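You operate a simulated robot arm through the tools that you are given. There is no shell and no other tool. Be economical: measure what you need, move in short steps, check, and stop when the job is done.

The job below is to be done with a simulated robot arm. You get a single attempt, and the scene is never put back.

JOB
Put the yellow can in the turntable's tote, reset, switch to auto and send it up. Set down upright: what you pick out.

The check looks at the end state, three seconds after you hand in, the way a careful person would. Anything else that was tipped, shoved, dropped, spilled or broken makes it a failure.

ROBOT AND FRAMES
A 6-joint arm with a two-finger parallel gripper, fixed in place. Base frame: the origin is at the foot of the arm, x ahead of it, y to its left, z up. Readings come in mm, degrees, newtons and seconds.
With the tool pointing down near the work surface it reaches from about 100 to 600 mm from the base axis. Its first joint turns from -66.0 to 66.0 degrees. Payload 2.9 kg.
Tool frame: the origin (TCP) lies between the finger pads and is the grasp point; the fingertips stand 30 mm ahead of it; z points along the fingers, y is the line along which they close. Largest opening 110 mm; finger width 20, thickness 10; the body of the gripper, 48 by 112 mm, starts 55 mm behind the TCP.
Orientation is that of the tool frame in the base frame, as [roll, pitch, yaw] about the fixed x, y, z axes, in that order (R = Rz(yaw) Ry(pitch) Rx(roll)). With the fingers straight down and closing along the base's y, the tool's x points along the base's -x, its y along +y and its z along -z.

CONTROLS
- The arm moves only by the tool step_arm. Its argument "plan" is a list that holds one entry, the list of rows, each a list of 7 numbers: the shift along the base's x, y, z in mm, then the turn, a rotation vector about the base's x, y, z in degrees, then the finger opening in mm, from 0 to 110. In form: [[[tx, ty, tz, ax, ay, az, fingers], ...]]. A call has 1 to 12 rows; each row is the pose to reach, as a shift and turn from the pose commanded when the call began. A row lasts 0.2 s, in which the tool goes at most 50 mm and 8.6 degrees; a call with a longer step from one row to the next is refused whole, and so is a gripper value outside its range. Where a pose cannot be reached the arm comes as near as it can. A force on the tool above 40 N (or 10 N above the force at the start of the call, whichever is more), or a blocked arm, ends the call early, and 0.2 s more pass. Each finger travels about 108 mm/s and halts on what it meets, pressing with about 41 N; the grip force reading is that of the motor and also rises with nothing between the fingers. The clock runs only during rows and for 0.2 s after the last one: add rows that repeat a pose to give the fingers time. The reply holds the time, the measured pose of the TCP, the force on the tool along the base axes, the opening and the grip force, in the units named above and with some noise, with the torque about the TCP (base axes, N m) and any sound that the robot's microphone picked up, and new pictures: "pictures" is both (left out), scene, wrist or none.
- Cameras (640 x 400 px; columns grow to the right, rows downward): "scene" is fixed at [48.2, 424.5, 1367.3]; the picture's right is [-0.94, -0.34, 0.00], its down [-0.24, 0.69, -0.69] and it looks along [0.23, -0.65, -0.73] (base axes); focal length 214 px, centre (320, 200). "wrist" rides on the gripper at [72, 17, -103] in the tool frame; the picture's right is [-0.23, 0.97, 0.00], its down [-0.76, -0.18, -0.62] and it looks along [-0.61, -0.14, 0.78] (tool axes); focal length 222 px, centre (320, 200). There is no depth. A picture from a camera that has moved, and an enlarged one, comes with that camera's place and axes in the base frame and with its lens.
- inspect(camera, box): a new picture of the part [left, top, right, bottom] of that camera's present view, enlarged. The clock stands still meanwhile.
- close_job(): hands the job in; it is judged then, once.

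Work in short steps. Places have to be worked out from the pictures, the camera data and where the tool is seen: move nearer, look again, correct. Check each grasp and each placing, and mend what went wrong. You have 120 turns and 200 pictures in all, those below and enlarged ones among them. Open the gripper and draw the arm clear of the work before you hand the job in, unless the task says otherwise; then end with one line.

The tools are called as a command line: name --argument value ..., lists and objects as JSON in quotes. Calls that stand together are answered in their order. step_arm: Moves the arm, as the interface text tells. Its arguments: {"type":"object","properties":{"plan":{"type":"array"},"pictures":{"type":"string","enum":["both","scene","wrist","none"]}},"required":["plan"]} The other tools are called the same way: inspect (camera, box) takes an enlarged picture of a part of a camera's view; close_job () hands the job in.

At the start:

```text
time: 0.0
eef_pos: [302.3, -242.0, 1304.9]
tool_rot: [-179.9, -0.1, 180.0]
wrist_force: [0.4, -0.2, -1.4]
wrist_torque: [-0.01, -0.01, 0.01]
width: 110.0
finger_force: 0.0
```

scene: 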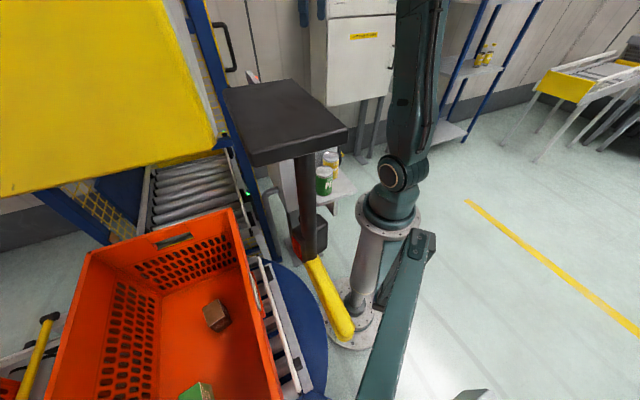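
wrist: 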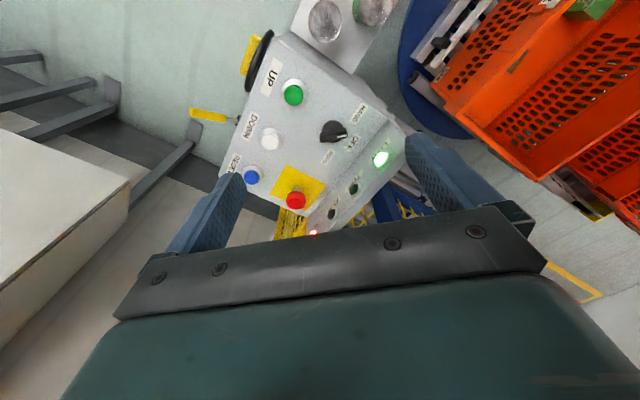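

The arm is high above a control panel (UP, DOWN, RESET, e-stop, selector). I enlarge the views to read the panel and find the cans.

inspect --camera "wrist" --box '[200, 20, 440, 240]'

inspect --camera "scene" --box '[220, 70, 400, 260]'

inspect --camera "scene" --box '[0, 150, 360, 400]'

inspect --camera "wrist" --box '[270, 0, 640, 240]'

```text
1.82 times, centred on (320, 130) of wrist
camera zoom: at [229.2, -225.4, 1409.3], right [0.23, 0.97, 0.0], down [0.76, -0.18, 0.62], along [0.61, -0.14, -0.78], focal length 404 px, centre (320, 327)
```

zoom: 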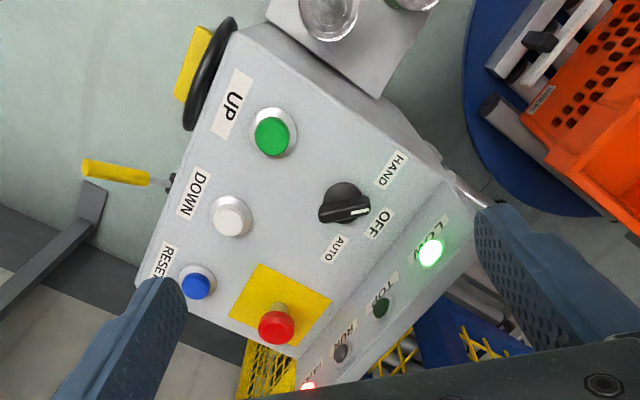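

```text
2.11 times, centred on (310, 165) of scene
camera zoom: at [48.2, 424.5, 1367.3], right [-0.94, -0.34, 0.0], down [-0.24, 0.69, -0.69], along [0.23, -0.65, -0.73], focal length 452 px, centre (341, 274)
```

zoom: 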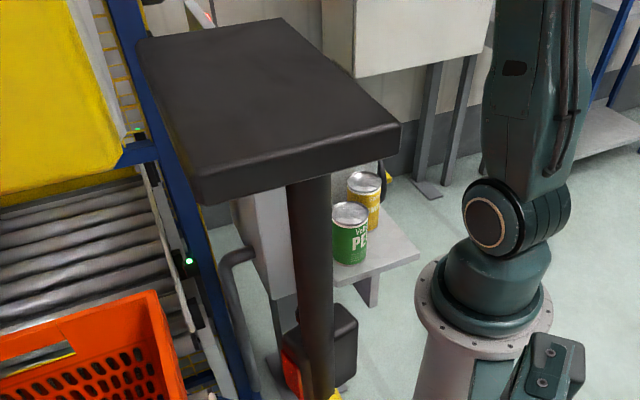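

```text
1.60 times, centred on (180, 275) of scene
camera zoom: at [48.2, 424.5, 1367.3], right [-0.94, -0.34, 0.0], down [-0.24, 0.69, -0.69], along [0.23, -0.65, -0.73], focal length 343 px, centre (544, 80)
```

zoom: 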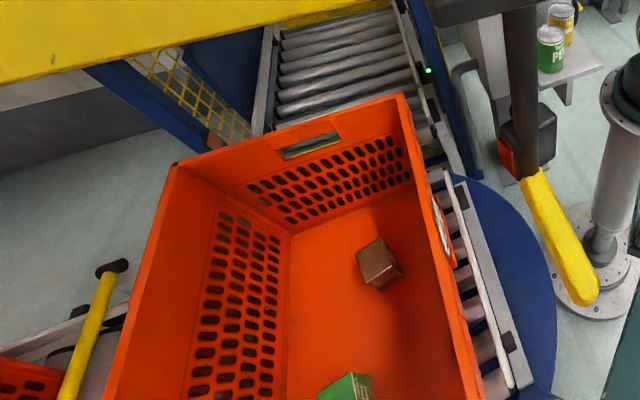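

```text
1.67 times, centred on (455, 120) of wrist
camera zoom: at [229.2, -225.4, 1409.3], right [0.23, 0.97, 0.0], down [0.76, -0.18, 0.62], along [0.61, -0.14, -0.78], focal length 370 px, centre (95, 333)
```

zoom: 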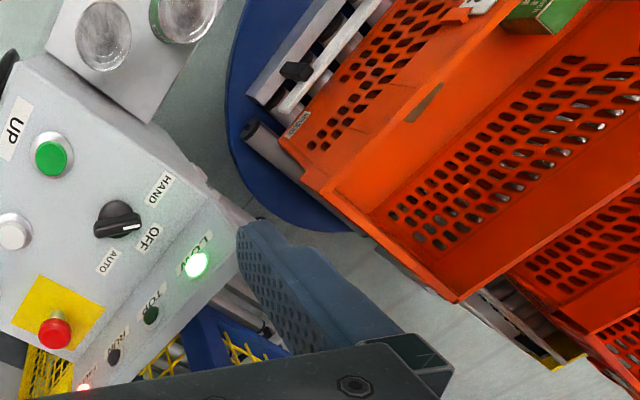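

The yellow can's lid triangulates to about (229,-218,917), behind the green one. I turn the wrist towards +y to look at the tote, the lift and the unidentified black stand.

step_arm --plan '[[[0, 0, 0, 0, 0, 8.5, 110], [0, 0, 0, 0, 0, 17, 110], [0, 0, 0, 0, 0, 25.5, 110], [0, 0, 0, 0, 0, 34, 110], [0, 0, 0, 0, 0, 42.5, 110], [0, 0, 0, 0, 0, 51, 110], [0, 0, 0, 0, 0, 59.5, 110]]]'

```text
time: 1.6
eef_pos: [302.1, -242.9, 1305.4]
tool_rot: [-179.9, 0.0, -120.4]
wrist_force: [0.1, -0.3, -0.7]
wrist_torque: [-0.02, 0.0, -0.01]
width: 109.8
finger_force: 0.1
camera wrist: at [250.4, -296.5, 1409.8], right [-0.73, 0.69, 0.0], down [0.54, 0.57, 0.62], along [0.43, 0.45, -0.78], focal length 222 px, centre (320, 200)
```

scene: 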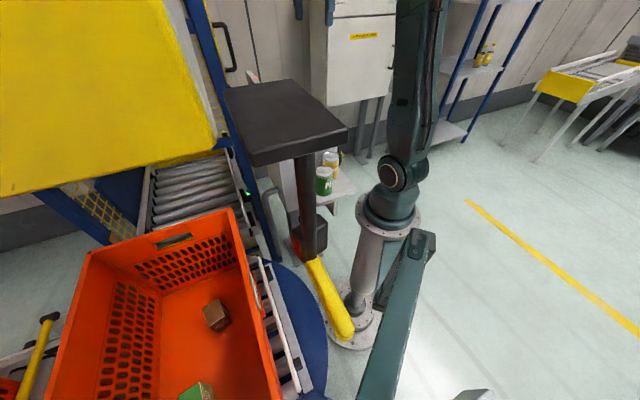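
wrist: 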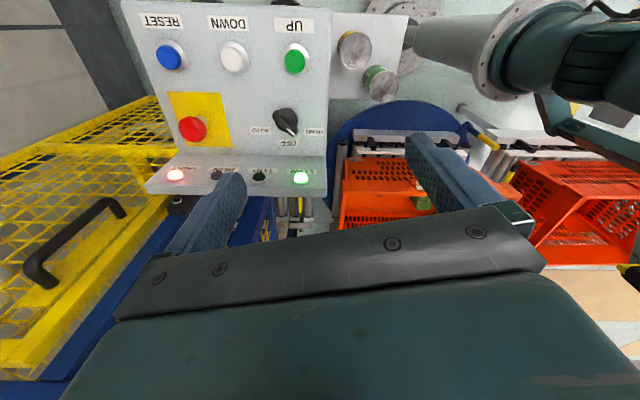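

The panel is near (523,-350,1012). I tilt the wrist upward to see what the black plate on a post is and where it stands.

step_arm --plan '[[[0, 0, 30, 6.2, -5.9, 0, 110], [0, 0, 60, 12.4, -11.8, 0, 110], [0, 0, 90, 18.6, -17.6, 0, 110], [0, 0, 100, 24.8, -23.5, 0, 110]]]'

```text
time: 2.6
eef_pos: [305.2, -208.3, 1327.7]
tool_rot: [-173.0, 22.5, -119.6]
wrist_force: [0.1, -0.2, 0.8]
wrist_torque: [0.04, -0.02, 0.01]
width: 110.1
finger_force: 0.1
out of reach, approached as far as the arm can: row 2, 3, 4
camera wrist: at [227.3, -285.8, 1393.5], right [-0.72, 0.7, -0.02], down [0.31, 0.35, 0.88], along [0.62, 0.62, -0.47], focal length 222 px, centre (320, 200)
```

scene: 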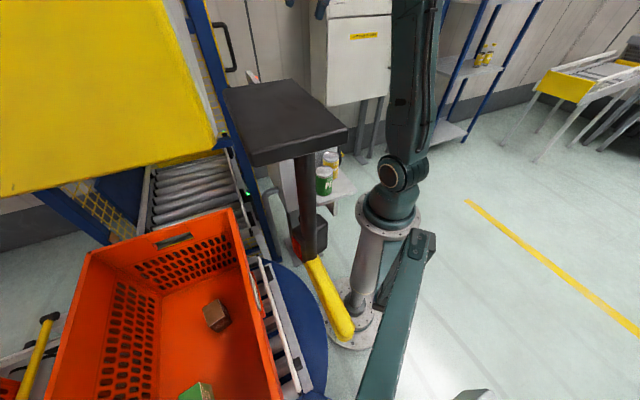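
wrist: 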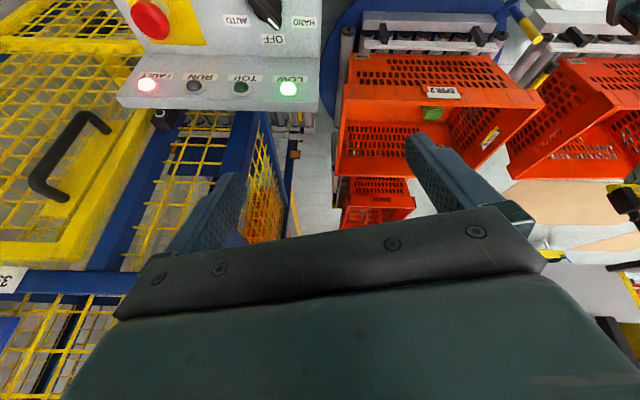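

inspect --camera "wrist" --box '[320, 0, 640, 200]'

inspect --camera "scene" --box '[200, 60, 380, 360]'

```text
2.00 times, centred on (480, 100) of wrist
camera zoom: at [227.3, -285.8, 1393.5], right [-0.72, 0.7, -0.02], down [0.31, 0.35, 0.88], along [0.62, 0.62, -0.47], focal length 444 px, centre (0, 400)
```

zoom: 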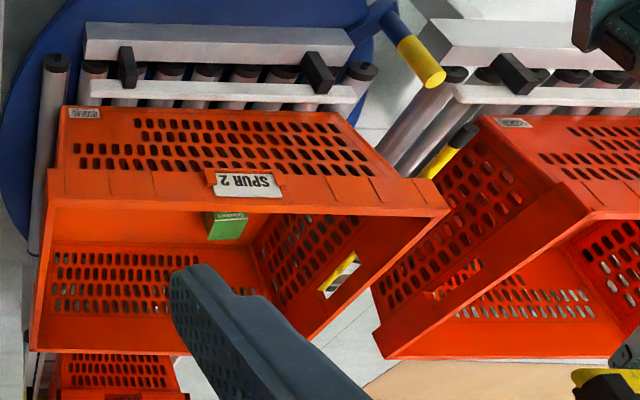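

```text
1.33 times, centred on (290, 210) of scene
camera zoom: at [48.2, 424.5, 1367.3], right [-0.94, -0.34, 0.0], down [-0.24, 0.69, -0.69], along [0.23, -0.65, -0.73], focal length 286 px, centre (360, 187)
```

zoom: 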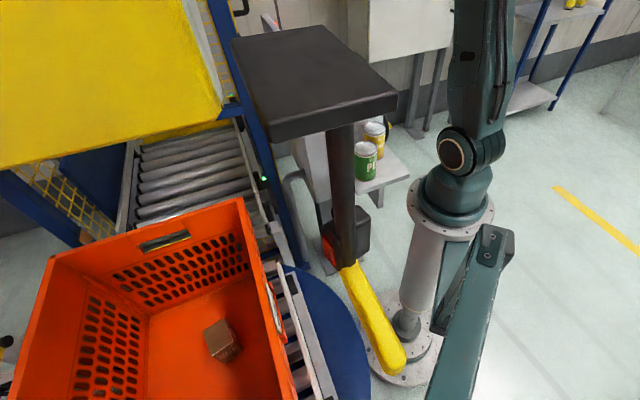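

The handle with blue arm belongs to the turntable, and the tote (rim z≈790, floor ≈590) runs diagonally towards the lift, so it is lined up. Next I undo the tilt and start turning back, to grip the yellow can with the fingers closing parallel to the panel's side.

step_arm --plan '[[[0, 0, 0, -6.2, 5.9, 0, 110], [0, 0, 0, -12.4, 11.8, 0, 110], [0, 0, 0, -18.6, 17.6, 0, 110], [0, 0, -20, -24.8, 23.5, 0, 110]]]' --pictures "none"

```text
time: 3.6
eef_pos: [303.9, -211.6, 1305.6]
tool_rot: [178.6, -8.1, -132.3]
wrist_force: [0.1, 1.4, 0.0]
wrist_torque: [-0.16, 0.0, 0.09]
width: 109.8
finger_force: 0.1
```

The tilt overshot by about 8°; I correct it and check.

step_arm --plan '[[[0, 0, 0, 5.0, -6.5, 0, 110], [0, 0, 0, 5.0, -6.5, 0, 110]]]' --pictures "none"

```text
time: 4.2
eef_pos: [303.2, -210.3, 1304.9]
tool_rot: [-178.0, -3.2, -120.7]
wrist_force: [-0.3, 0.9, -0.4]
wrist_torque: [-0.03, -0.01, -0.01]
width: 109.8
finger_force: 0.0
```

step_arm --plan '[[[0, 0, 0, 3.8, 0.1, 0, 110], [0, 0, 0, 3.8, 0.1, 0, 110], [0, 0, 0, 3.8, 0.1, 0, 110]]]' --pictures "none"

```text
time: 5.0
eef_pos: [303.0, -210.5, 1305.7]
tool_rot: [-179.8, -0.1, -120.7]
wrist_force: [-0.5, -0.2, 0.2]
wrist_torque: [0.0, 0.0, -0.02]
width: 109.9
finger_force: 0.1
```

Straight again. Now I turn to yaw ≈137° and move above the yellow can.

step_arm --plan '[[[0, 0, 0, 0, 0, -8.56, 110], [-6, 0, 0, 0, 0, -17.1, 110], [-13, -1, 0, 0, 0, -25.7, 110], [-20, -2, 0, 0, 0, -34.2, 110], [-27, -3, 0, 0, 0, -42.8, 110], [-34, -4, 0, 0, 0, -51.3, 110], [-41, -5, 0, 0, 0, -59.9, 110], [-48, -6, 0, 0, 0, -68.5, 110], [-55, -7, 0, 0, 0, -77, 110], [-62, -8, 0, 0, 0, -85.6, 110], [-69, -9, -10, 0, 0, -94.2, 110], [-74, -10, -20, 0, 0, -102.7, 110]]]' --pictures "wrist"

```text
time: 7.6
eef_pos: [229.0, -219.8, 1285.4]
tool_rot: [-179.9, 0.0, 136.5]
wrist_force: [0.6, -0.6, 0.2]
wrist_torque: [-0.01, -0.02, -0.02]
width: 109.8
finger_force: 0.1
camera wrist: at [187.4, -156.9, 1389.8], right [0.84, 0.55, 0.0], down [0.43, -0.65, 0.62], along [0.34, -0.52, -0.78], focal length 222 px, centre (320, 200)
```

wrist: 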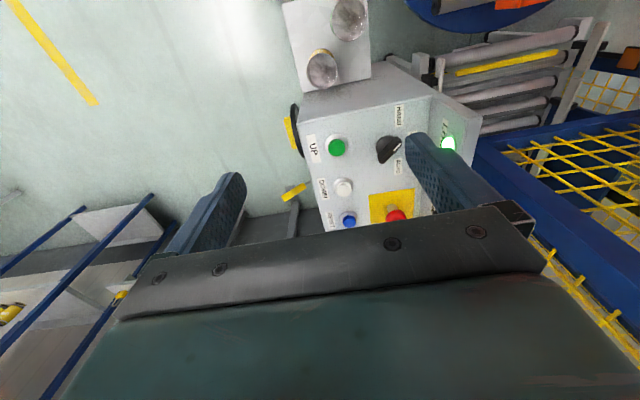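

The can's clearance to the panel box is unclear, so I enlarge that part and look from the other side before descending.

inspect --camera "wrist" --box '[260, 0, 460, 125]'

inspect --camera "scene" --box '[250, 140, 370, 215]'

```text
3.20 times, centred on (360, 62) of wrist
camera zoom: at [187.4, -156.9, 1389.8], right [0.84, 0.55, 0.0], down [0.43, -0.65, 0.62], along [0.34, -0.52, -0.78], focal length 711 px, centre (192, 640)
```

zoom: 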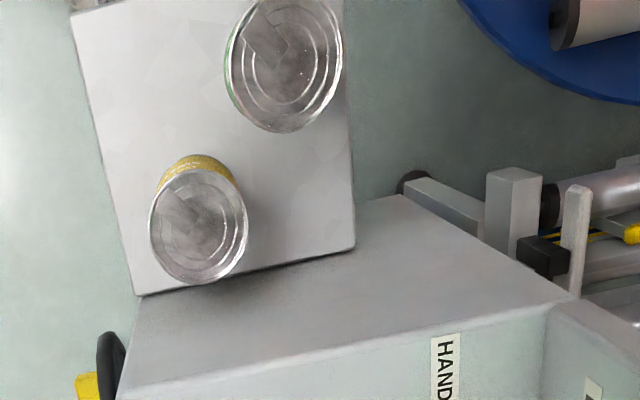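

```text
5.33 times, centred on (310, 178) of scene
camera zoom: at [48.2, 424.5, 1367.3], right [-0.94, -0.34, 0.0], down [-0.24, 0.69, -0.69], along [0.23, -0.65, -0.73], focal length 1144 px, centre (373, 320)
```

zoom: 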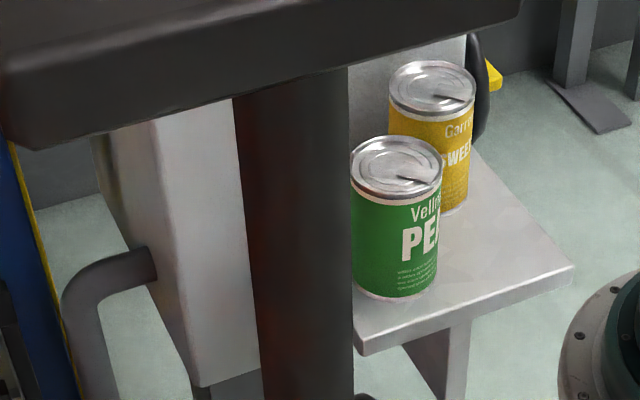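

The box side is a vertical wall along the 45° line; the yellow can at ≈(228,-215), lid ≈900, stands 53 mm off it. The grip direction is right, so I descend part way and look.

step_arm --plan '[[[0, 2, -45, 0, 0, -1.5, 100], [0, 4, -90, 0, 0, -1.5, 100], [0, 5, -135, 0, 0, -1.5, 100], [0, 5, -180, 0, 0, -1.5, 100], [0, 5, -225, 0, 0, -1.5, 100], [0, 5, -270, 0, 0, -1.5, 100], [0, 5, -290, 0, 0, -1.5, 100]]]' --pictures "both"

```text
time: 9.2
eef_pos: [229.1, -215.2, 994.8]
tool_rot: [-179.9, 0.0, 135.3]
wrist_force: [-0.1, 0.4, -0.1]
wrist_torque: [0.03, -0.01, 0.0]
width: 99.9
finger_force: 0.1
camera wrist: at [189.5, -152.1, 1099.6], right [0.85, 0.53, 0.0], down [0.42, -0.66, 0.62], along [0.33, -0.53, -0.78], focal length 222 px, centre (320, 200)
```

scene: 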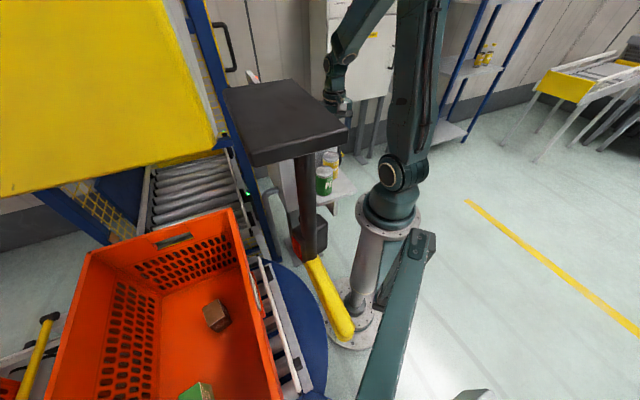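
wrist: 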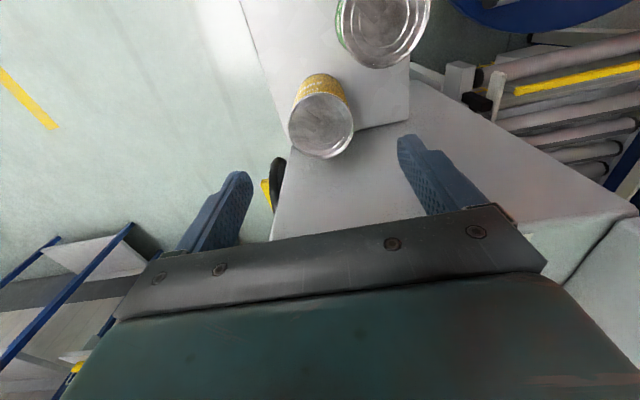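

Lid ray gives (230,-214) at z≈895: well centred. I descend to TCP 865 and look before closing.

step_arm --plan '[[[0, 0, -45, 0, 0, 0, 100], [0, 1, -90, 0, 0, 0, 100], [0, 1, -115, 0, 0, 0, 100], [0, 1, -130, 0, 0, 0, 100]]]' --pictures "both"

```text
time: 10.2
eef_pos: [227.9, -213.6, 863.8]
tool_rot: [-179.9, 0.0, 135.2]
wrist_force: [-0.8, 0.7, -0.5]
wrist_torque: [0.0, 0.02, -0.05]
width: 100.0
finger_force: 0.1
camera wrist: at [188.0, -149.4, 969.4], right [0.85, 0.53, 0.0], down [0.42, -0.66, 0.62], along [0.33, -0.53, -0.78], focal length 222 px, centre (320, 200)
```

scene: 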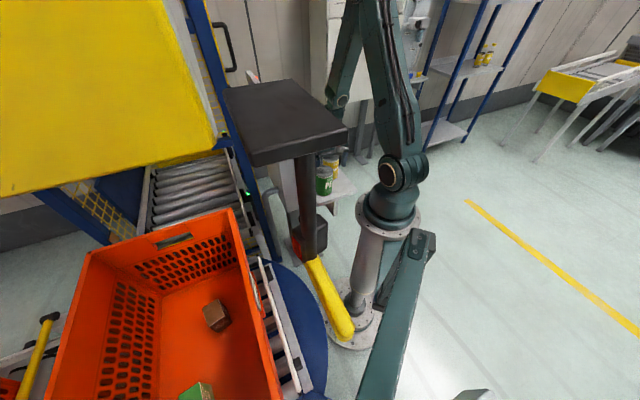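
wrist: 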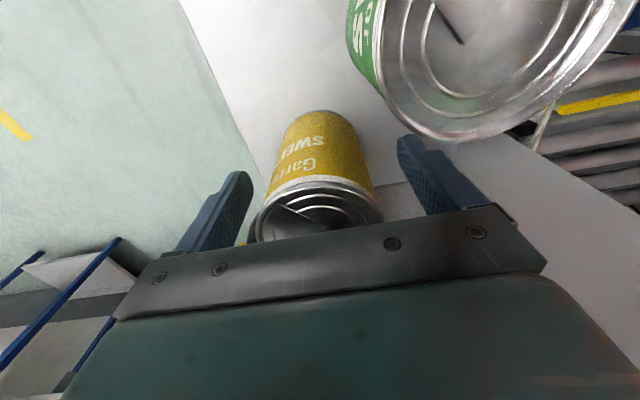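

The can stands centred between the pads. I close on it.

step_arm --plan '[[[0, 0, 0, 0, 0, 0, 80], [0, 0, 0, 0, 0, 0, 60], [0, 0, 0, 0, 0, 0, 50], [0, 0, 0, 0, 0, 0, 50], [0, 0, 0, 0, 0, 0, 50]]]' --pictures "wrist"

```text
time: 11.4
eef_pos: [227.8, -212.5, 864.6]
tool_rot: [-179.9, 0.0, 135.2]
wrist_force: [-0.7, 0.2, -0.2]
wrist_torque: [0.02, 0.02, 0.0]
width: 59.2
finger_force: 40.9
camera wrist: at [188.0, -149.5, 969.7], right [0.85, 0.53, 0.0], down [0.42, -0.66, 0.62], along [0.33, -0.53, -0.78], focal length 222 px, centre (320, 200)
```

wrist: 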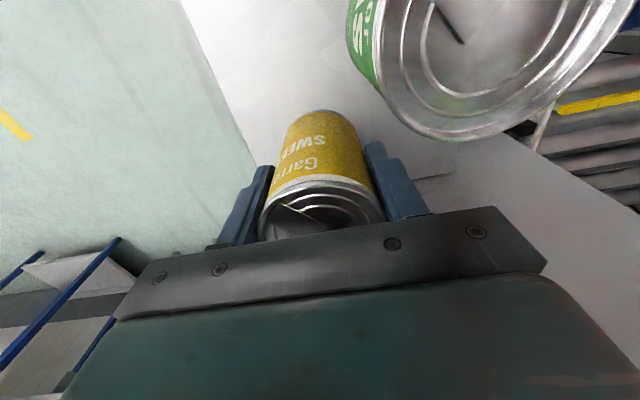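

Gripped at 59 mm. I lift straight up, checking the weight.

step_arm --plan '[[[0, 0, 15, 0, 0, 0, 50], [0, 0, 45, 0, 0, 0, 50], [0, 0, 85, 0, 0, 0, 50], [0, 0, 125, 0, 0, 0, 50], [0, 0, 165, 0, 0, 0, 50], [0, 0, 205, 0, 0, 0, 50], [0, 0, 235, 0, 0, 0, 50]]]' --pictures "wrist"

```text
time: 13.0
eef_pos: [226.5, -215.0, 1098.8]
tool_rot: [-179.9, 0.0, 135.2]
wrist_force: [-0.2, 0.2, -3.1]
wrist_torque: [0.01, 0.02, 0.0]
width: 59.5
finger_force: 41.0
camera wrist: at [187.5, -151.6, 1203.2], right [0.85, 0.53, 0.0], down [0.42, -0.66, 0.62], along [0.33, -0.53, -0.78], focal length 222 px, centre (320, 200)
```

wrist: 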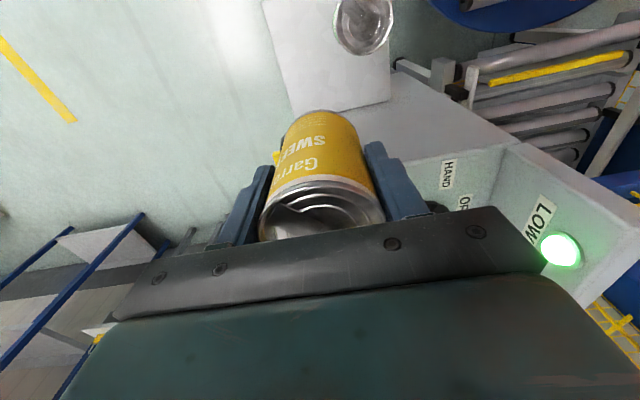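

Weight shows, can held. I carry it at height over towards the tote's near end, keeping the yaw.

step_arm --plan '[[[10, 25, 0, 0, 0, 0, 50], [30, 65, 0, 0, 0, 0, 50], [50, 105, 0, 0, 0, 0, 50], [72, 145, 0, 0, 0, 0, 50], [94, 185, 0, 0, 0, 0, 50], [116, 225, 0, 0, 0, 0, 50], [138, 265, 0, 0, 0, 0, 50], [160, 305, 0, 0, 0, 0, 50], [182, 345, 0, 0, 0, 0, 50], [204, 385, 0, 0, 0, 0, 50], [226, 425, 0, 0, 0, 0, 50], [240, 452, 0, 0, 0, 0, 50]]]'

```text
time: 15.2
eef_pos: [361.6, 59.8, 1102.7]
tool_rot: [-176.6, -1.3, 123.9]
wrist_force: [0.3, -0.1, -1.8]
wrist_torque: [0.04, 0.0, 0.03]
width: 59.2
finger_force: 41.2
stopped in row 10: the arm was blocked; the commanded pose is now the measured one
camera wrist: at [340.5, 130.7, 1208.6], right [0.93, 0.36, -0.06], down [0.32, -0.72, 0.62], along [0.17, -0.6, -0.78], focal length 222 px, centre (320, 200)
```

scene: 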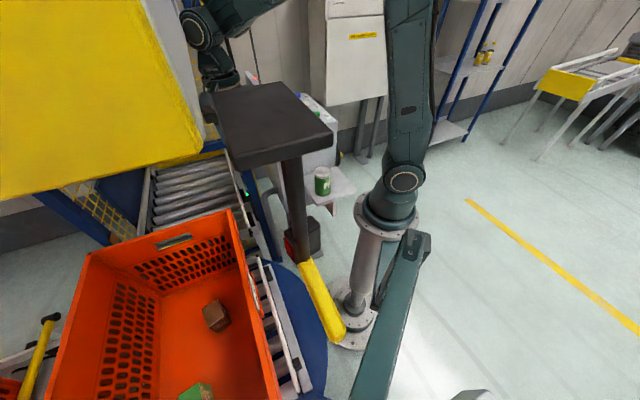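
wrist: 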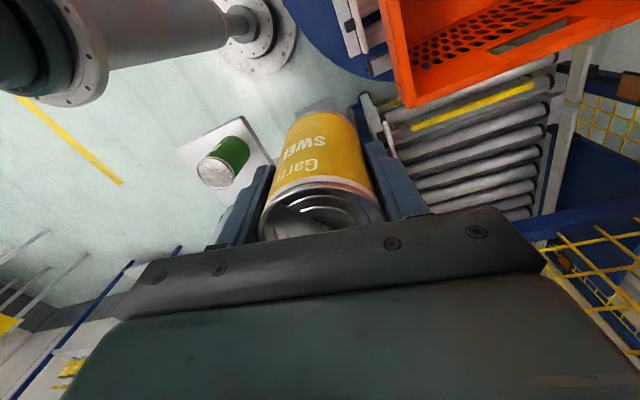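

The arm was blocked and the black plate moved in the scene view. I zoom on both views before any further motion.

inspect --camera "scene" --box '[160, 0, 360, 200]'

inspect --camera "scene" --box '[260, 190, 460, 400]'

```text
2.00 times, centred on (260, 100) of scene
camera zoom: at [41.1, 421.0, 1368.8], right [-0.94, -0.34, -0.01], down [-0.24, 0.69, -0.68], along [0.23, -0.64, -0.73], focal length 429 px, centre (440, 400)
```

zoom: 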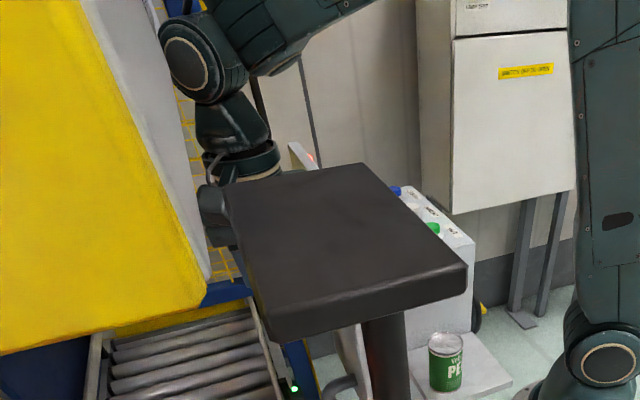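

```text
1.90 times, centred on (360, 295) of scene
camera zoom: at [41.1, 421.0, 1368.8], right [-0.94, -0.34, -0.01], down [-0.24, 0.69, -0.68], along [0.23, -0.64, -0.73], focal length 408 px, centre (244, 19)
```

zoom: 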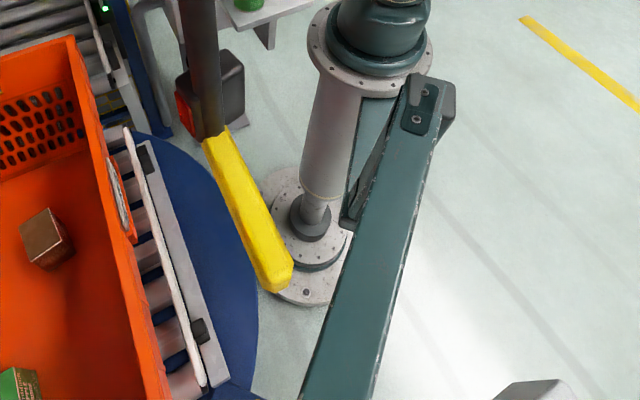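

The inspect header shows the scene camera itself shifted ~8 mm, and joint 1 lags: so some link pushed the camera's mounting; the plate, post and yellow sheet are near-camera items. I back off and turn the wrist camera towards +y to see what stands there.

step_arm --plan '[[[-10, -25, 10, 0, 0, 0, 50], [-20, -60, 20, 0, 0, 8.5, 50], [-30, -90, 30, 0, 0, 17, 50], [-30, -110, 40, 0, 0, 25.5, 50], [-30, -120, 50, 0, 0, 34, 50], [-30, -120, 60, 0, 0, 42.5, 50], [-30, -120, 60, 0, 0, 51, 50], [-30, -120, 60, 0, 0, 59.5, 50], [-30, -120, 60, 0, 0, 68, 50], [-30, -120, 60, 0, 0, 76.5, 50], [-30, -120, 60, 0, 0, 85, 50], [-30, -120, 60, 0, 0, 93.5, 50]]]'

```text
time: 17.8
eef_pos: [343.6, -53.0, 1158.9]
tool_rot: [-176.3, -1.3, -141.7]
wrist_force: [0.3, 0.4, -4.1]
wrist_torque: [0.01, 0.01, 0.03]
width: 59.1
finger_force: 40.6
camera wrist: at [272.8, -77.5, 1263.8], right [-0.43, 0.9, -0.07], down [0.69, 0.38, 0.62], along [0.58, 0.21, -0.78], focal length 222 px, centre (320, 200)
```

scene: 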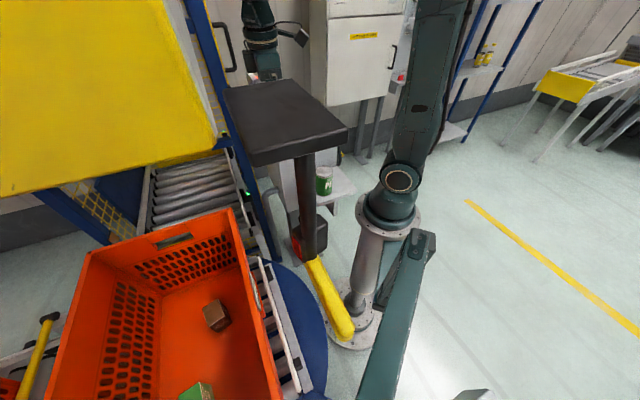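
wrist: 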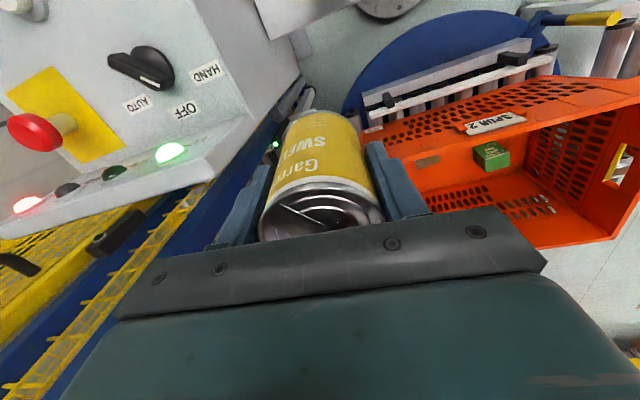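

The scene camera sprang back, so nothing stays displaced. I keep turning and tilt the wrist to see the space around y≈+200..400.

step_arm --plan '[[[0, -10, 0, 0, 0, 8.5, 50], [0, -20, 0, 0, 0, 17, 50], [0, -30, 0, 0, 0, 25.5, 50], [0, -40, 0, 0, 0, 34, 50], [0, -40, 0, 0, 0, 42.5, 50], [0, -40, 0, 0, 0, 51, 50], [0, -40, 0, 0, 0, 55, 50]]]' --pictures "none"

step_arm --plan '[[[0, 0, 0, 8.5, 0, 0, 50], [0, 0, 0, 17, 0, 0, 50], [0, 0, 0, 25.5, 0, 0, 50], [0, 0, 0, 34, 0, 0, 50], [0, 0, 0, 42, 0, 0, 50]]]'

```text
time: 19.4
eef_pos: [342.5, -93.0, 1158.5]
tool_rot: [-176.2, -1.3, -86.6]
wrist_force: [0.9, 0.0, -3.6]
wrist_torque: [-0.02, -0.01, 0.01]
width: 58.9
finger_force: 40.9
```

```text
time: 20.6
eef_pos: [341.0, -82.1, 1137.8]
tool_rot: [-173.2, 40.5, -85.9]
wrist_force: [-0.5, 0.0, -3.3]
wrist_torque: [0.0, 0.0, -0.01]
width: 59.2
finger_force: 40.9
out of reach, approached as far as the arm can: row 5
camera wrist: at [319.9, -203.8, 1168.4], right [-0.98, 0.18, 0.06], down [0.09, 0.17, 0.98], along [0.16, 0.97, -0.18], focal length 222 px, centre (320, 200)
```

scene: 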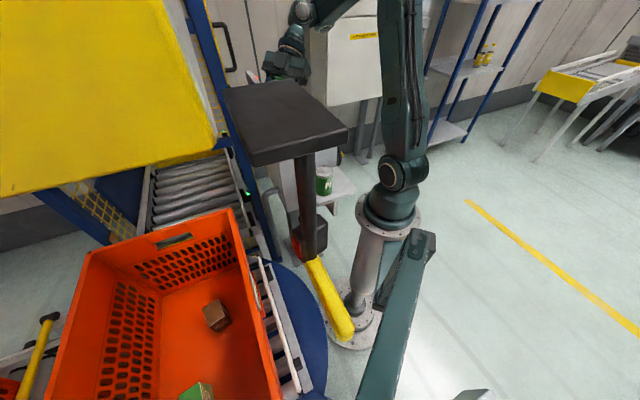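
wrist: 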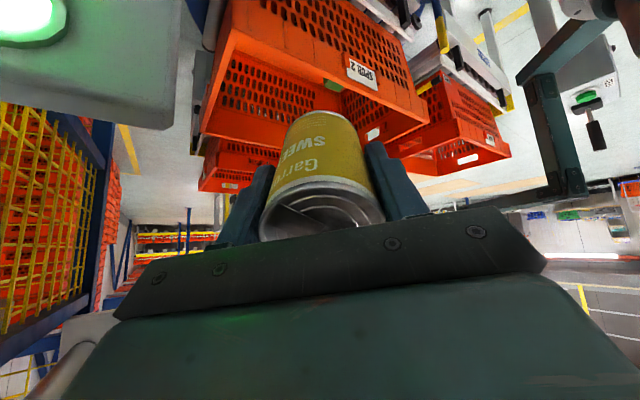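

The teal boom goes out to about (-145,370) and rises to the scene camera; what hangs near that camera is still hidden by my gripper. I go up and back a bit with this tilt to see that zone.

step_arm --plan '[[[-20, -10, 25, 0, 0, 0, 50], [-45, -25, 50, 0, 0, 0, 50], [-70, -40, 75, 0, 0, 0, 50], [-95, -55, 100, 0, 0, 0, 50], [-115, -65, 125, 0, 0, 0, 50], [-125, -70, 150, 0, 0, 0, 50], [-125, -70, 175, 0, 0, 0, 50]]]' --pictures "wrist"

```text
time: 22.2
eef_pos: [232.3, -102.8, 1132.4]
tool_rot: [-173.3, 40.5, -85.7]
wrist_force: [-0.3, -1.1, -3.4]
wrist_torque: [-0.04, -0.02, 0.01]
width: 59.1
finger_force: 41.0
out of reach, approached as far as the arm can: row 1, 2, 3, 4, 5, 6, 7
camera wrist: at [212.4, -225.3, 1162.6], right [-0.98, 0.17, 0.06], down [0.09, 0.17, 0.98], along [0.16, 0.97, -0.18], focal length 222 px, centre (320, 200)
```

wrist: 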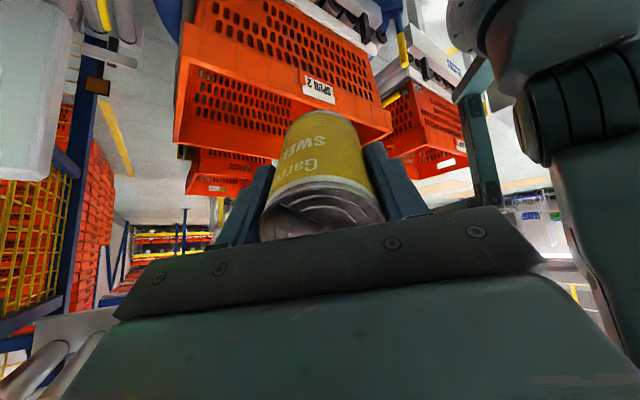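

The near-camera items are always behind my own gripper. I tilt further towards horizontal so the upper half comes into view.

step_arm --plan '[[[0, 10, 10, 8, 0, 0, 50], [0, 20, 20, 16, 0, 0, 50], [0, 30, 30, 24, 0, 0, 50], [0, 40, 40, 32, 0, 0, 50], [0, 40, 40, 40, 0, 0, 50]]]' --pictures "wrist"

```text
time: 23.4
eef_pos: [204.5, -16.5, 1069.3]
tool_rot: [-156.9, 80.2, -70.4]
wrist_force: [0.7, -0.5, -3.3]
wrist_torque: [-0.08, 0.02, -0.04]
width: 58.9
finger_force: 41.4
out of reach, approached as far as the arm can: row 1, 2, 3, 4, 5
camera wrist: at [184.1, -128.2, 1013.7], right [-0.98, 0.09, 0.16], down [0.09, -0.5, 0.86], along [0.16, 0.86, 0.49], focal length 222 px, centre (320, 200)
```

wrist: 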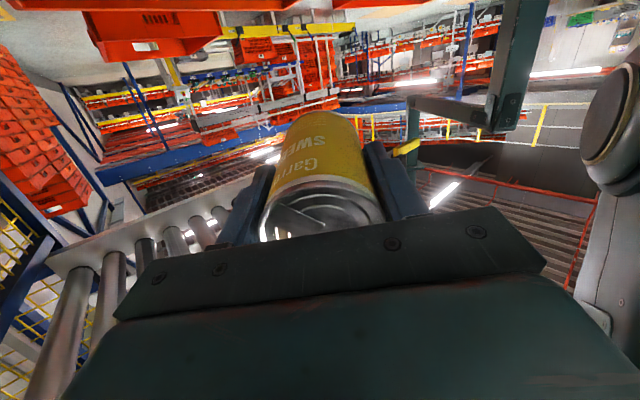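

Now the camera mast is in view at right. I enlarge it to understand what is near it.

inspect --camera "wrist" --box '[360, 0, 640, 220]'

inspect --camera "wrist" --box '[0, 0, 280, 220]'

inspect --camera "scene" --box '[0, 0, 640, 400]'

```text
1.82 times, centred on (500, 110) of wrist
camera zoom: at [184.1, -128.2, 1013.7], right [-0.98, 0.09, 0.16], down [0.09, -0.5, 0.86], along [0.16, 0.86, 0.49], focal length 404 px, centre (-7, 364)
```

zoom: 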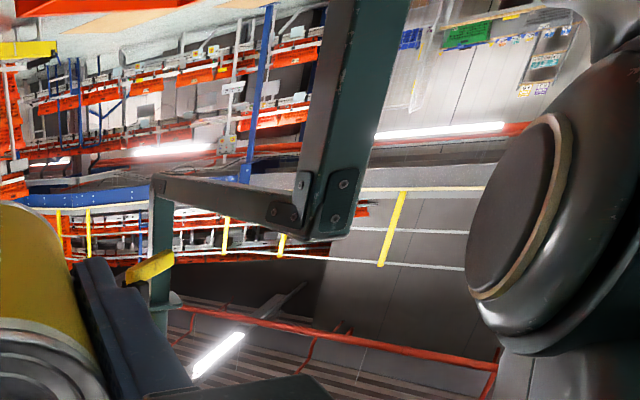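

```text
1.82 times, centred on (140, 110) of wrist
camera zoom: at [184.1, -128.2, 1013.7], right [-0.98, 0.09, 0.16], down [0.09, -0.5, 0.86], along [0.16, 0.86, 0.49], focal length 404 px, centre (647, 364)
```

zoom: 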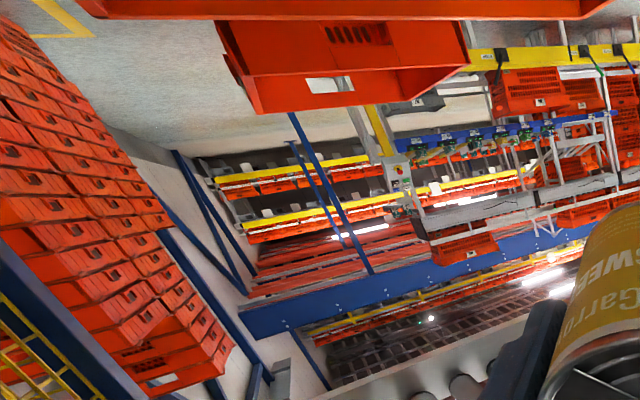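

```text
1.00 times, centred on (320, 200) of scene (not enlarged: the box is as wide or as high as the picture)
camera zoom: at [48.2, 424.5, 1367.3], right [-0.94, -0.34, 0.0], down [-0.24, 0.69, -0.69], along [0.23, -0.65, -0.73], focal length 214 px, centre (320, 200)
```

zoom: 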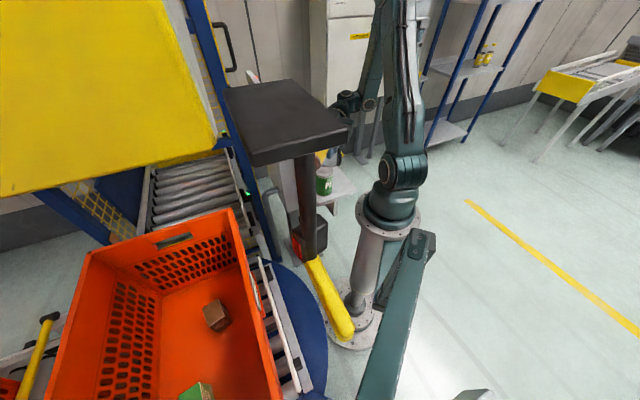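

I can't see any obstacle near the tool's path except above, so I undo the tilts and will retry the crossing lower and in short steps, with the tool yaw following joint 1.

step_arm --plan '[[[5, -5, 5, -7, 0, 0, 50], [12, -10, 10, -14, 0, 0, 50], [20, -15, 15, -21, 0, 0, 50], [30, -20, 20, -28, 0, 0, 50], [40, -25, 25, -35, 0, 0, 50], [50, -30, 30, -42, 0, 0, 50], [60, -35, 30, -49, 0, 0, 50], [70, -40, 30, -56, 0, 0, 50], [80, -40, 30, -63, 0, 0, 50], [90, -40, 30, -70, 0, 0, 50], [95, -40, 30, -77, 0, 0, 50], [95, -40, 30, -82, 0, 0, 50]]]' --pictures "wrist"

```text
time: 26.0
eef_pos: [300.8, -54.7, 1101.5]
tool_rot: [-176.2, -1.4, -86.7]
wrist_force: [0.3, 0.1, -3.7]
wrist_torque: [-0.05, 0.01, -0.01]
width: 59.0
finger_force: 40.9
camera wrist: at [280.4, -125.1, 1205.6], right [-0.98, 0.17, -0.07], down [0.09, 0.78, 0.61], along [0.16, 0.6, -0.79], focal length 222 px, centre (320, 200)
```

wrist: 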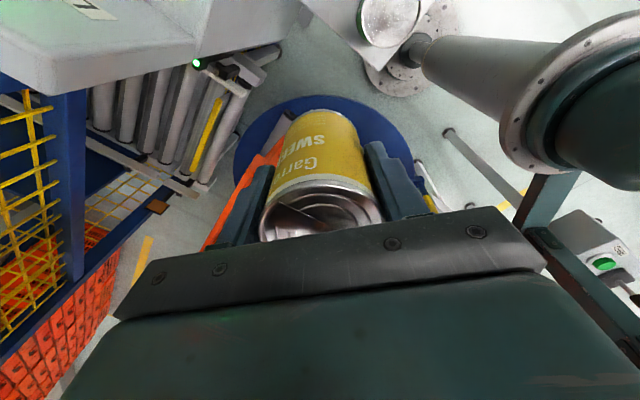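

inspect --camera "wrist" --box '[430, 90, 640, 400]'

inspect --camera "scene" --box '[0, 0, 360, 225]'

```text
1.29 times, centred on (535, 245) of wrist
camera zoom: at [280.4, -125.1, 1205.6], right [-0.98, 0.17, -0.07], down [0.09, 0.78, 0.61], along [0.16, 0.6, -0.79], focal length 287 px, centre (43, 142)
```

zoom: 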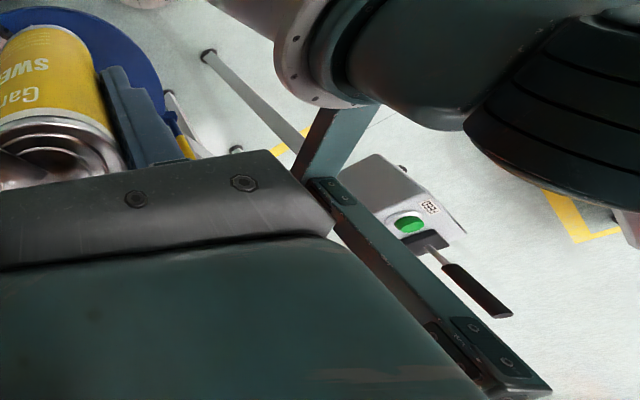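

```text
1.78 times, centred on (180, 112) of scene
camera zoom: at [48.2, 424.5, 1367.3], right [-0.94, -0.34, 0.0], down [-0.24, 0.69, -0.69], along [0.23, -0.65, -0.73], focal length 381 px, centre (569, 356)
```

zoom: 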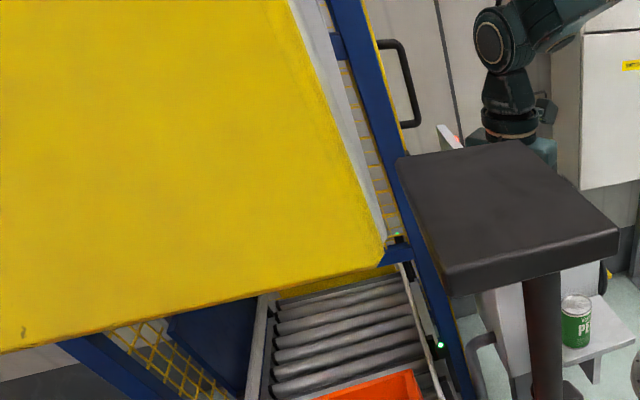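

The scene's yellow guard and plate positions remain ambiguous. I take one more look up with the wrist panned so the region isn't behind the can.

step_arm --plan '[[[-10, 0, 0, 0, 0, -8, 50], [-20, -5, 0, 0, 0, -16, 50], [-30, -10, 0, 0, 0, -24, 50], [-40, -20, 0, 0, 0, -32, 50]]]' --pictures "none"

step_arm --plan '[[[-5, 5, 0, 5.5, -5.5, 0, 50], [-10, 10, 0, 11, -11, 0, 50], [-15, 15, 0, 16.5, -16.5, 0, 50], [-20, 20, 0, 22, -22, 0, 50], [-20, 20, 0, 27.5, -27.5, 0, 50], [-20, 20, 0, 33, -33, 0, 50], [-20, 20, -10, 38.5, -38.5, 0, 50], [-20, 20, -20, 44, -44, 0, 50], [-20, 20, -30, 49.5, -49.5, 0, 50]]]' --pictures "wrist"

```text
time: 27.0
eef_pos: [260.1, -76.1, 1102.2]
tool_rot: [-176.3, -1.3, -119.0]
wrist_force: [0.7, -0.4, -3.0]
wrist_torque: [0.0, -0.02, 0.03]
width: 59.0
finger_force: 40.6
```

```text
time: 29.0
eef_pos: [301.0, -65.6, 1081.5]
tool_rot: [-140.2, 63.5, -96.3]
wrist_force: [-0.4, 0.1, -3.5]
wrist_torque: [-0.06, 0.03, 0.0]
width: 59.1
finger_force: 40.7
out of reach, approached as far as the arm can: row 6, 7, 8, 9
camera wrist: at [211.7, -149.2, 1049.5], right [-0.67, 0.74, -0.07], down [-0.28, -0.16, 0.95], along [0.68, 0.66, 0.32], focal length 222 px, centre (320, 200)
```

wrist: 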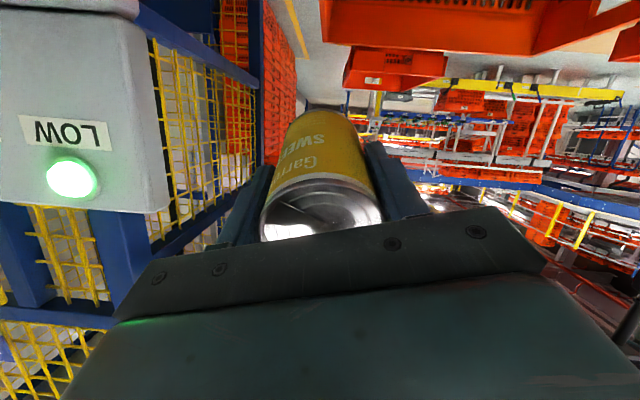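

step_arm --plan '[[[-10, 0, -10, 0, 0, 8, 50], [-20, 0, -20, 2, -1, 14, 50], [-30, 0, -40, 6, -3, 14, 50], [-30, 0, -60, 10, -5, 14, 50], [-30, 0, -70, 14, -6, 14, 50]]]' --pictures "wrist"

```text
time: 30.2
eef_pos: [288.9, -57.8, 1012.9]
tool_rot: [-114.1, 76.0, -57.5]
wrist_force: [-0.1, -0.2, -3.4]
wrist_torque: [-0.06, 0.05, -0.01]
width: 59.2
finger_force: 41.3
out of reach, approached as far as the arm can: row 2, 3, 4, 5
camera wrist: at [226.1, -147.1, 950.1], right [-0.83, 0.56, 0.01], down [-0.3, -0.45, 0.84], along [0.47, 0.69, 0.54], focal length 222 px, centre (320, 200)
```

wrist: 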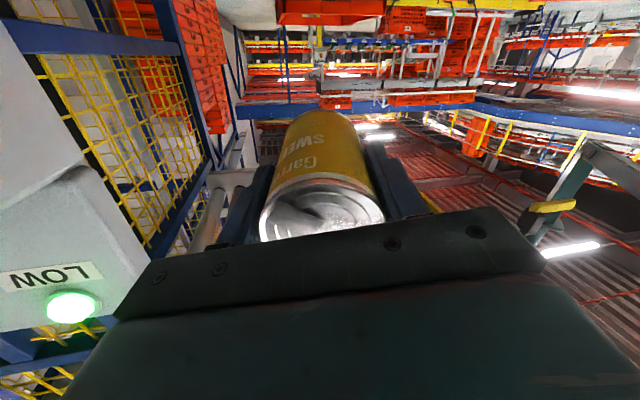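

Only the camera post with its clamp lever shows there — far from my path. I straighten the tool again.

step_arm --plan '[[[0, 0, 5, -6.35, 4.29, 0, 50], [0, 0, 10, -12.7, 8.58, 0, 50], [0, 0, 15, -19, 12.87, 0, 50], [0, 0, 20, -25.4, 17.16, 0, 50], [0, 0, 25, -31.7, 21.45, 0, 50], [0, 0, 30, -38.1, 25.7, 0, 50], [0, 0, 40, -44.4, 30, 0, 50], [0, 0, 50, -50.8, 34.3, 0, 50], [0, 0, 50, -57.1, 38.6, 0, 50], [0, 0, 50, -63.5, 42.9, 0, 50], [0, 0, 50, -69.8, 47.2, 0, 50], [0, 0, 50, -69.8, 47.2, 0, 50]]]' --pictures "none"

```text
time: 32.8
eef_pos: [288.0, -55.7, 1063.7]
tool_rot: [180.0, 0.0, -111.3]
wrist_force: [-0.1, 0.4, -2.5]
wrist_torque: [-0.03, 0.0, 0.01]
width: 59.1
finger_force: 40.8
```

Now I move in short steps lower (TCP ≈ 980), first towards (350,60) where it was blocked before, watching for contact.

step_arm --plan '[[[5, 10, -30, 0, 0, 4, 50], [12, 30, -60, 0, 0, 8, 50], [22, 55, -83, 0, 0, 12, 50], [35, 80, -83, 0, 0, 16, 50], [48, 100, -83, 0, 0, 20, 50], [60, 116, -83, 0, 0, 24, 50]]]'

```text
time: 34.2
eef_pos: [348.9, 60.2, 981.0]
tool_rot: [-180.0, 0.0, -87.3]
wrist_force: [0.0, 0.3, -3.1]
wrist_torque: [0.0, -0.01, 0.01]
width: 59.2
finger_force: 40.8
camera wrist: at [334.7, -12.7, 1084.7], right [-0.98, 0.18, 0.0], down [0.14, 0.77, 0.62], along [0.11, 0.61, -0.78], focal length 222 px, centre (320, 200)
```

scene: 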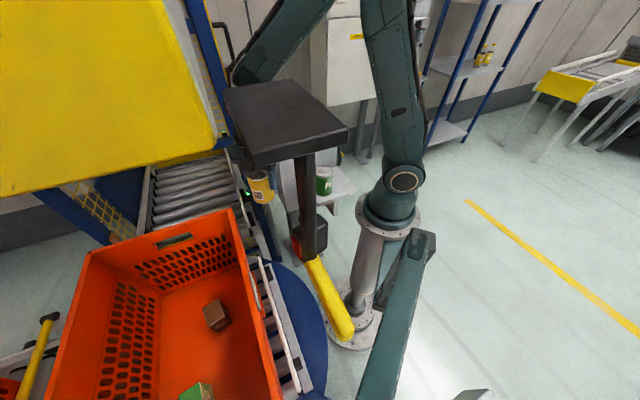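
wrist: 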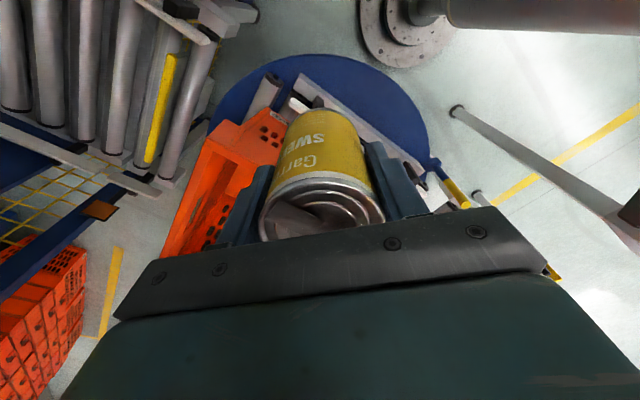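

No contact this way. I continue to over the tote's near end in half-way steps.

step_arm --plan '[[[12, 20, 0, 0, 0, 5, 50], [26, 42, 0, 0, 0, 10, 50], [40, 64, 0, 0, 0, 15, 50], [54, 86, 0, 0, 0, 20, 50], [66, 102, 0, 0, 0, 24, 50]]]'

```text
time: 35.4
eef_pos: [412.7, 163.0, 980.2]
tool_rot: [179.9, 0.1, -63.2]
wrist_force: [0.0, -0.1, -3.5]
wrist_torque: [-0.03, 0.0, -0.01]
width: 59.3
finger_force: 40.9
camera wrist: at [429.8, 89.9, 1084.9], right [-0.97, -0.24, 0.0], down [-0.18, 0.76, 0.62], along [-0.15, 0.61, -0.78], focal length 222 px, centre (320, 200)
```

scene: 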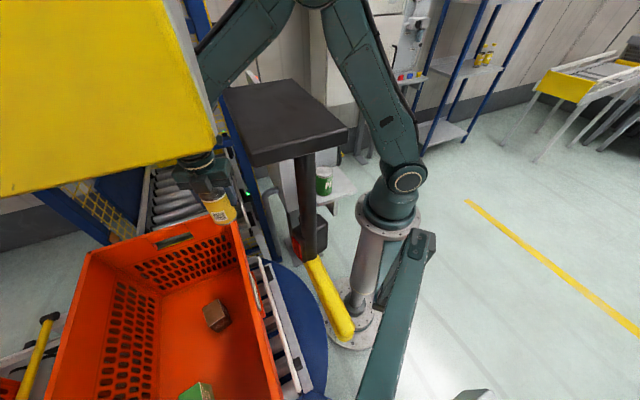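
wrist: 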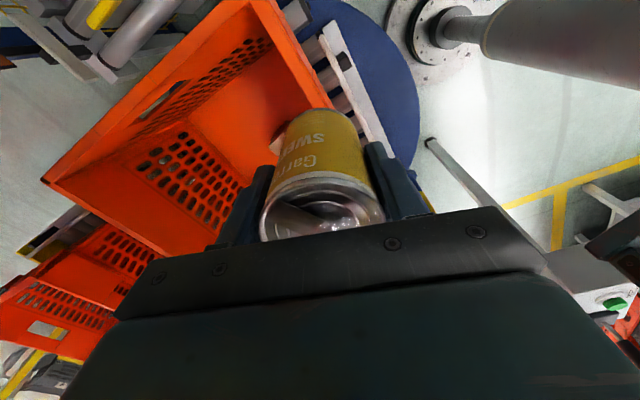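

Good, free. Continue to above the planned spot at (471,248), yaw -45.

step_arm --plan '[[[15, 22, 0, 0, 0, 5, 50], [30, 44, 0, 0, 0, 10, 50], [45, 66, 0, 0, 0, 15, 50], [58, 85, 0, 0, 0, 18, 50]]]'

```text
time: 36.6
eef_pos: [449.7, 218.9, 962.9]
tool_rot: [176.1, 1.5, -46.9]
wrist_force: [0.1, 0.9, -3.3]
wrist_torque: [-0.01, -0.02, -0.01]
width: 59.2
finger_force: 41.1
stopped in row 4: the arm was blocked; the commanded pose is now the measured one
camera wrist: at [493.5, 157.2, 1066.1], right [-0.86, -0.5, 0.07], down [-0.35, 0.7, 0.63], along [-0.36, 0.52, -0.78], focal length 222 px, centre (320, 200)
```

scene: 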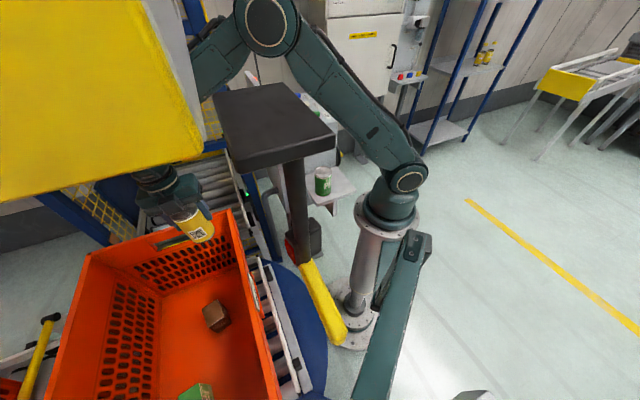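
wrist: 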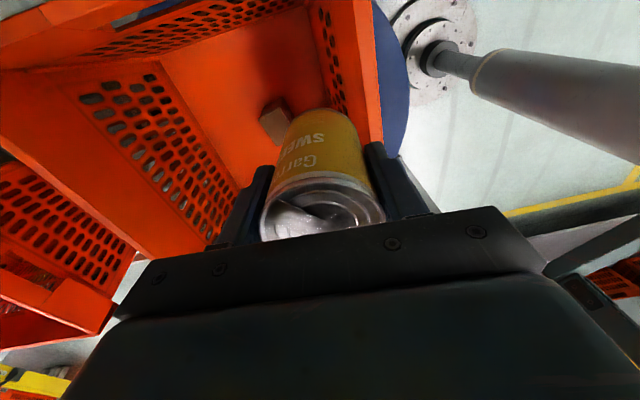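

Now it fits together: the grey beam with rollers seen from below and the scene's yellow face are one overhead deck of the lift: corner at ≈(342,164), underside z≈1136, and the arm touched its edge. I back off and will go around that corner on the base side, low, to a spot near (375,330).

step_arm --plan '[[[-12, -20, 0, 0.8, -1.9, 0, 50], [-30, -45, 0, 1.55, -3.85, 0, 50], [-50, -75, 0, 1.55, -3.85, -4, 50], [-70, -105, 0, 1.55, -3.85, -8, 50], [-90, -135, 0, 1.55, -3.85, -12, 50], [-110, -150, 0, 1.55, -3.85, -16, 50]]]'

```text
time: 38.0
eef_pos: [347.9, 77.2, 963.3]
tool_rot: [-179.4, 0.2, -62.6]
wrist_force: [-0.5, -1.0, -3.2]
wrist_torque: [-0.03, 0.0, -0.01]
width: 59.1
finger_force: 40.9
camera wrist: at [364.2, 4.7, 1067.1], right [-0.97, -0.25, -0.01], down [-0.2, 0.75, 0.63], along [-0.15, 0.61, -0.78], focal length 222 px, centre (320, 200)
```

scene: 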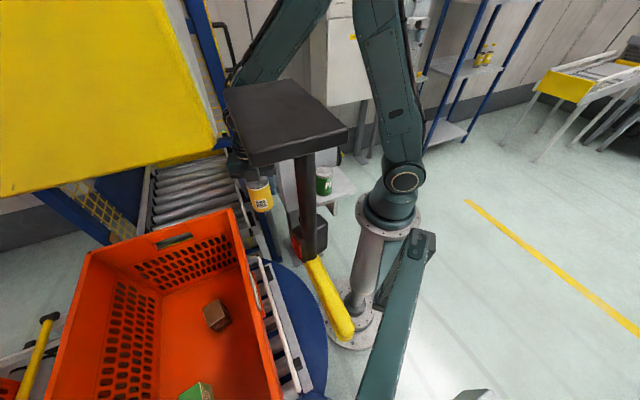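
wrist: 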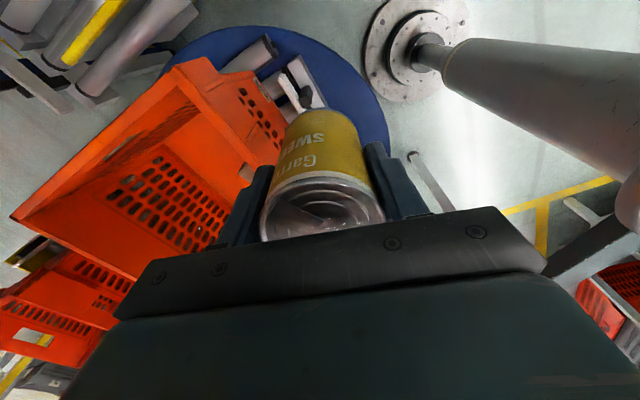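

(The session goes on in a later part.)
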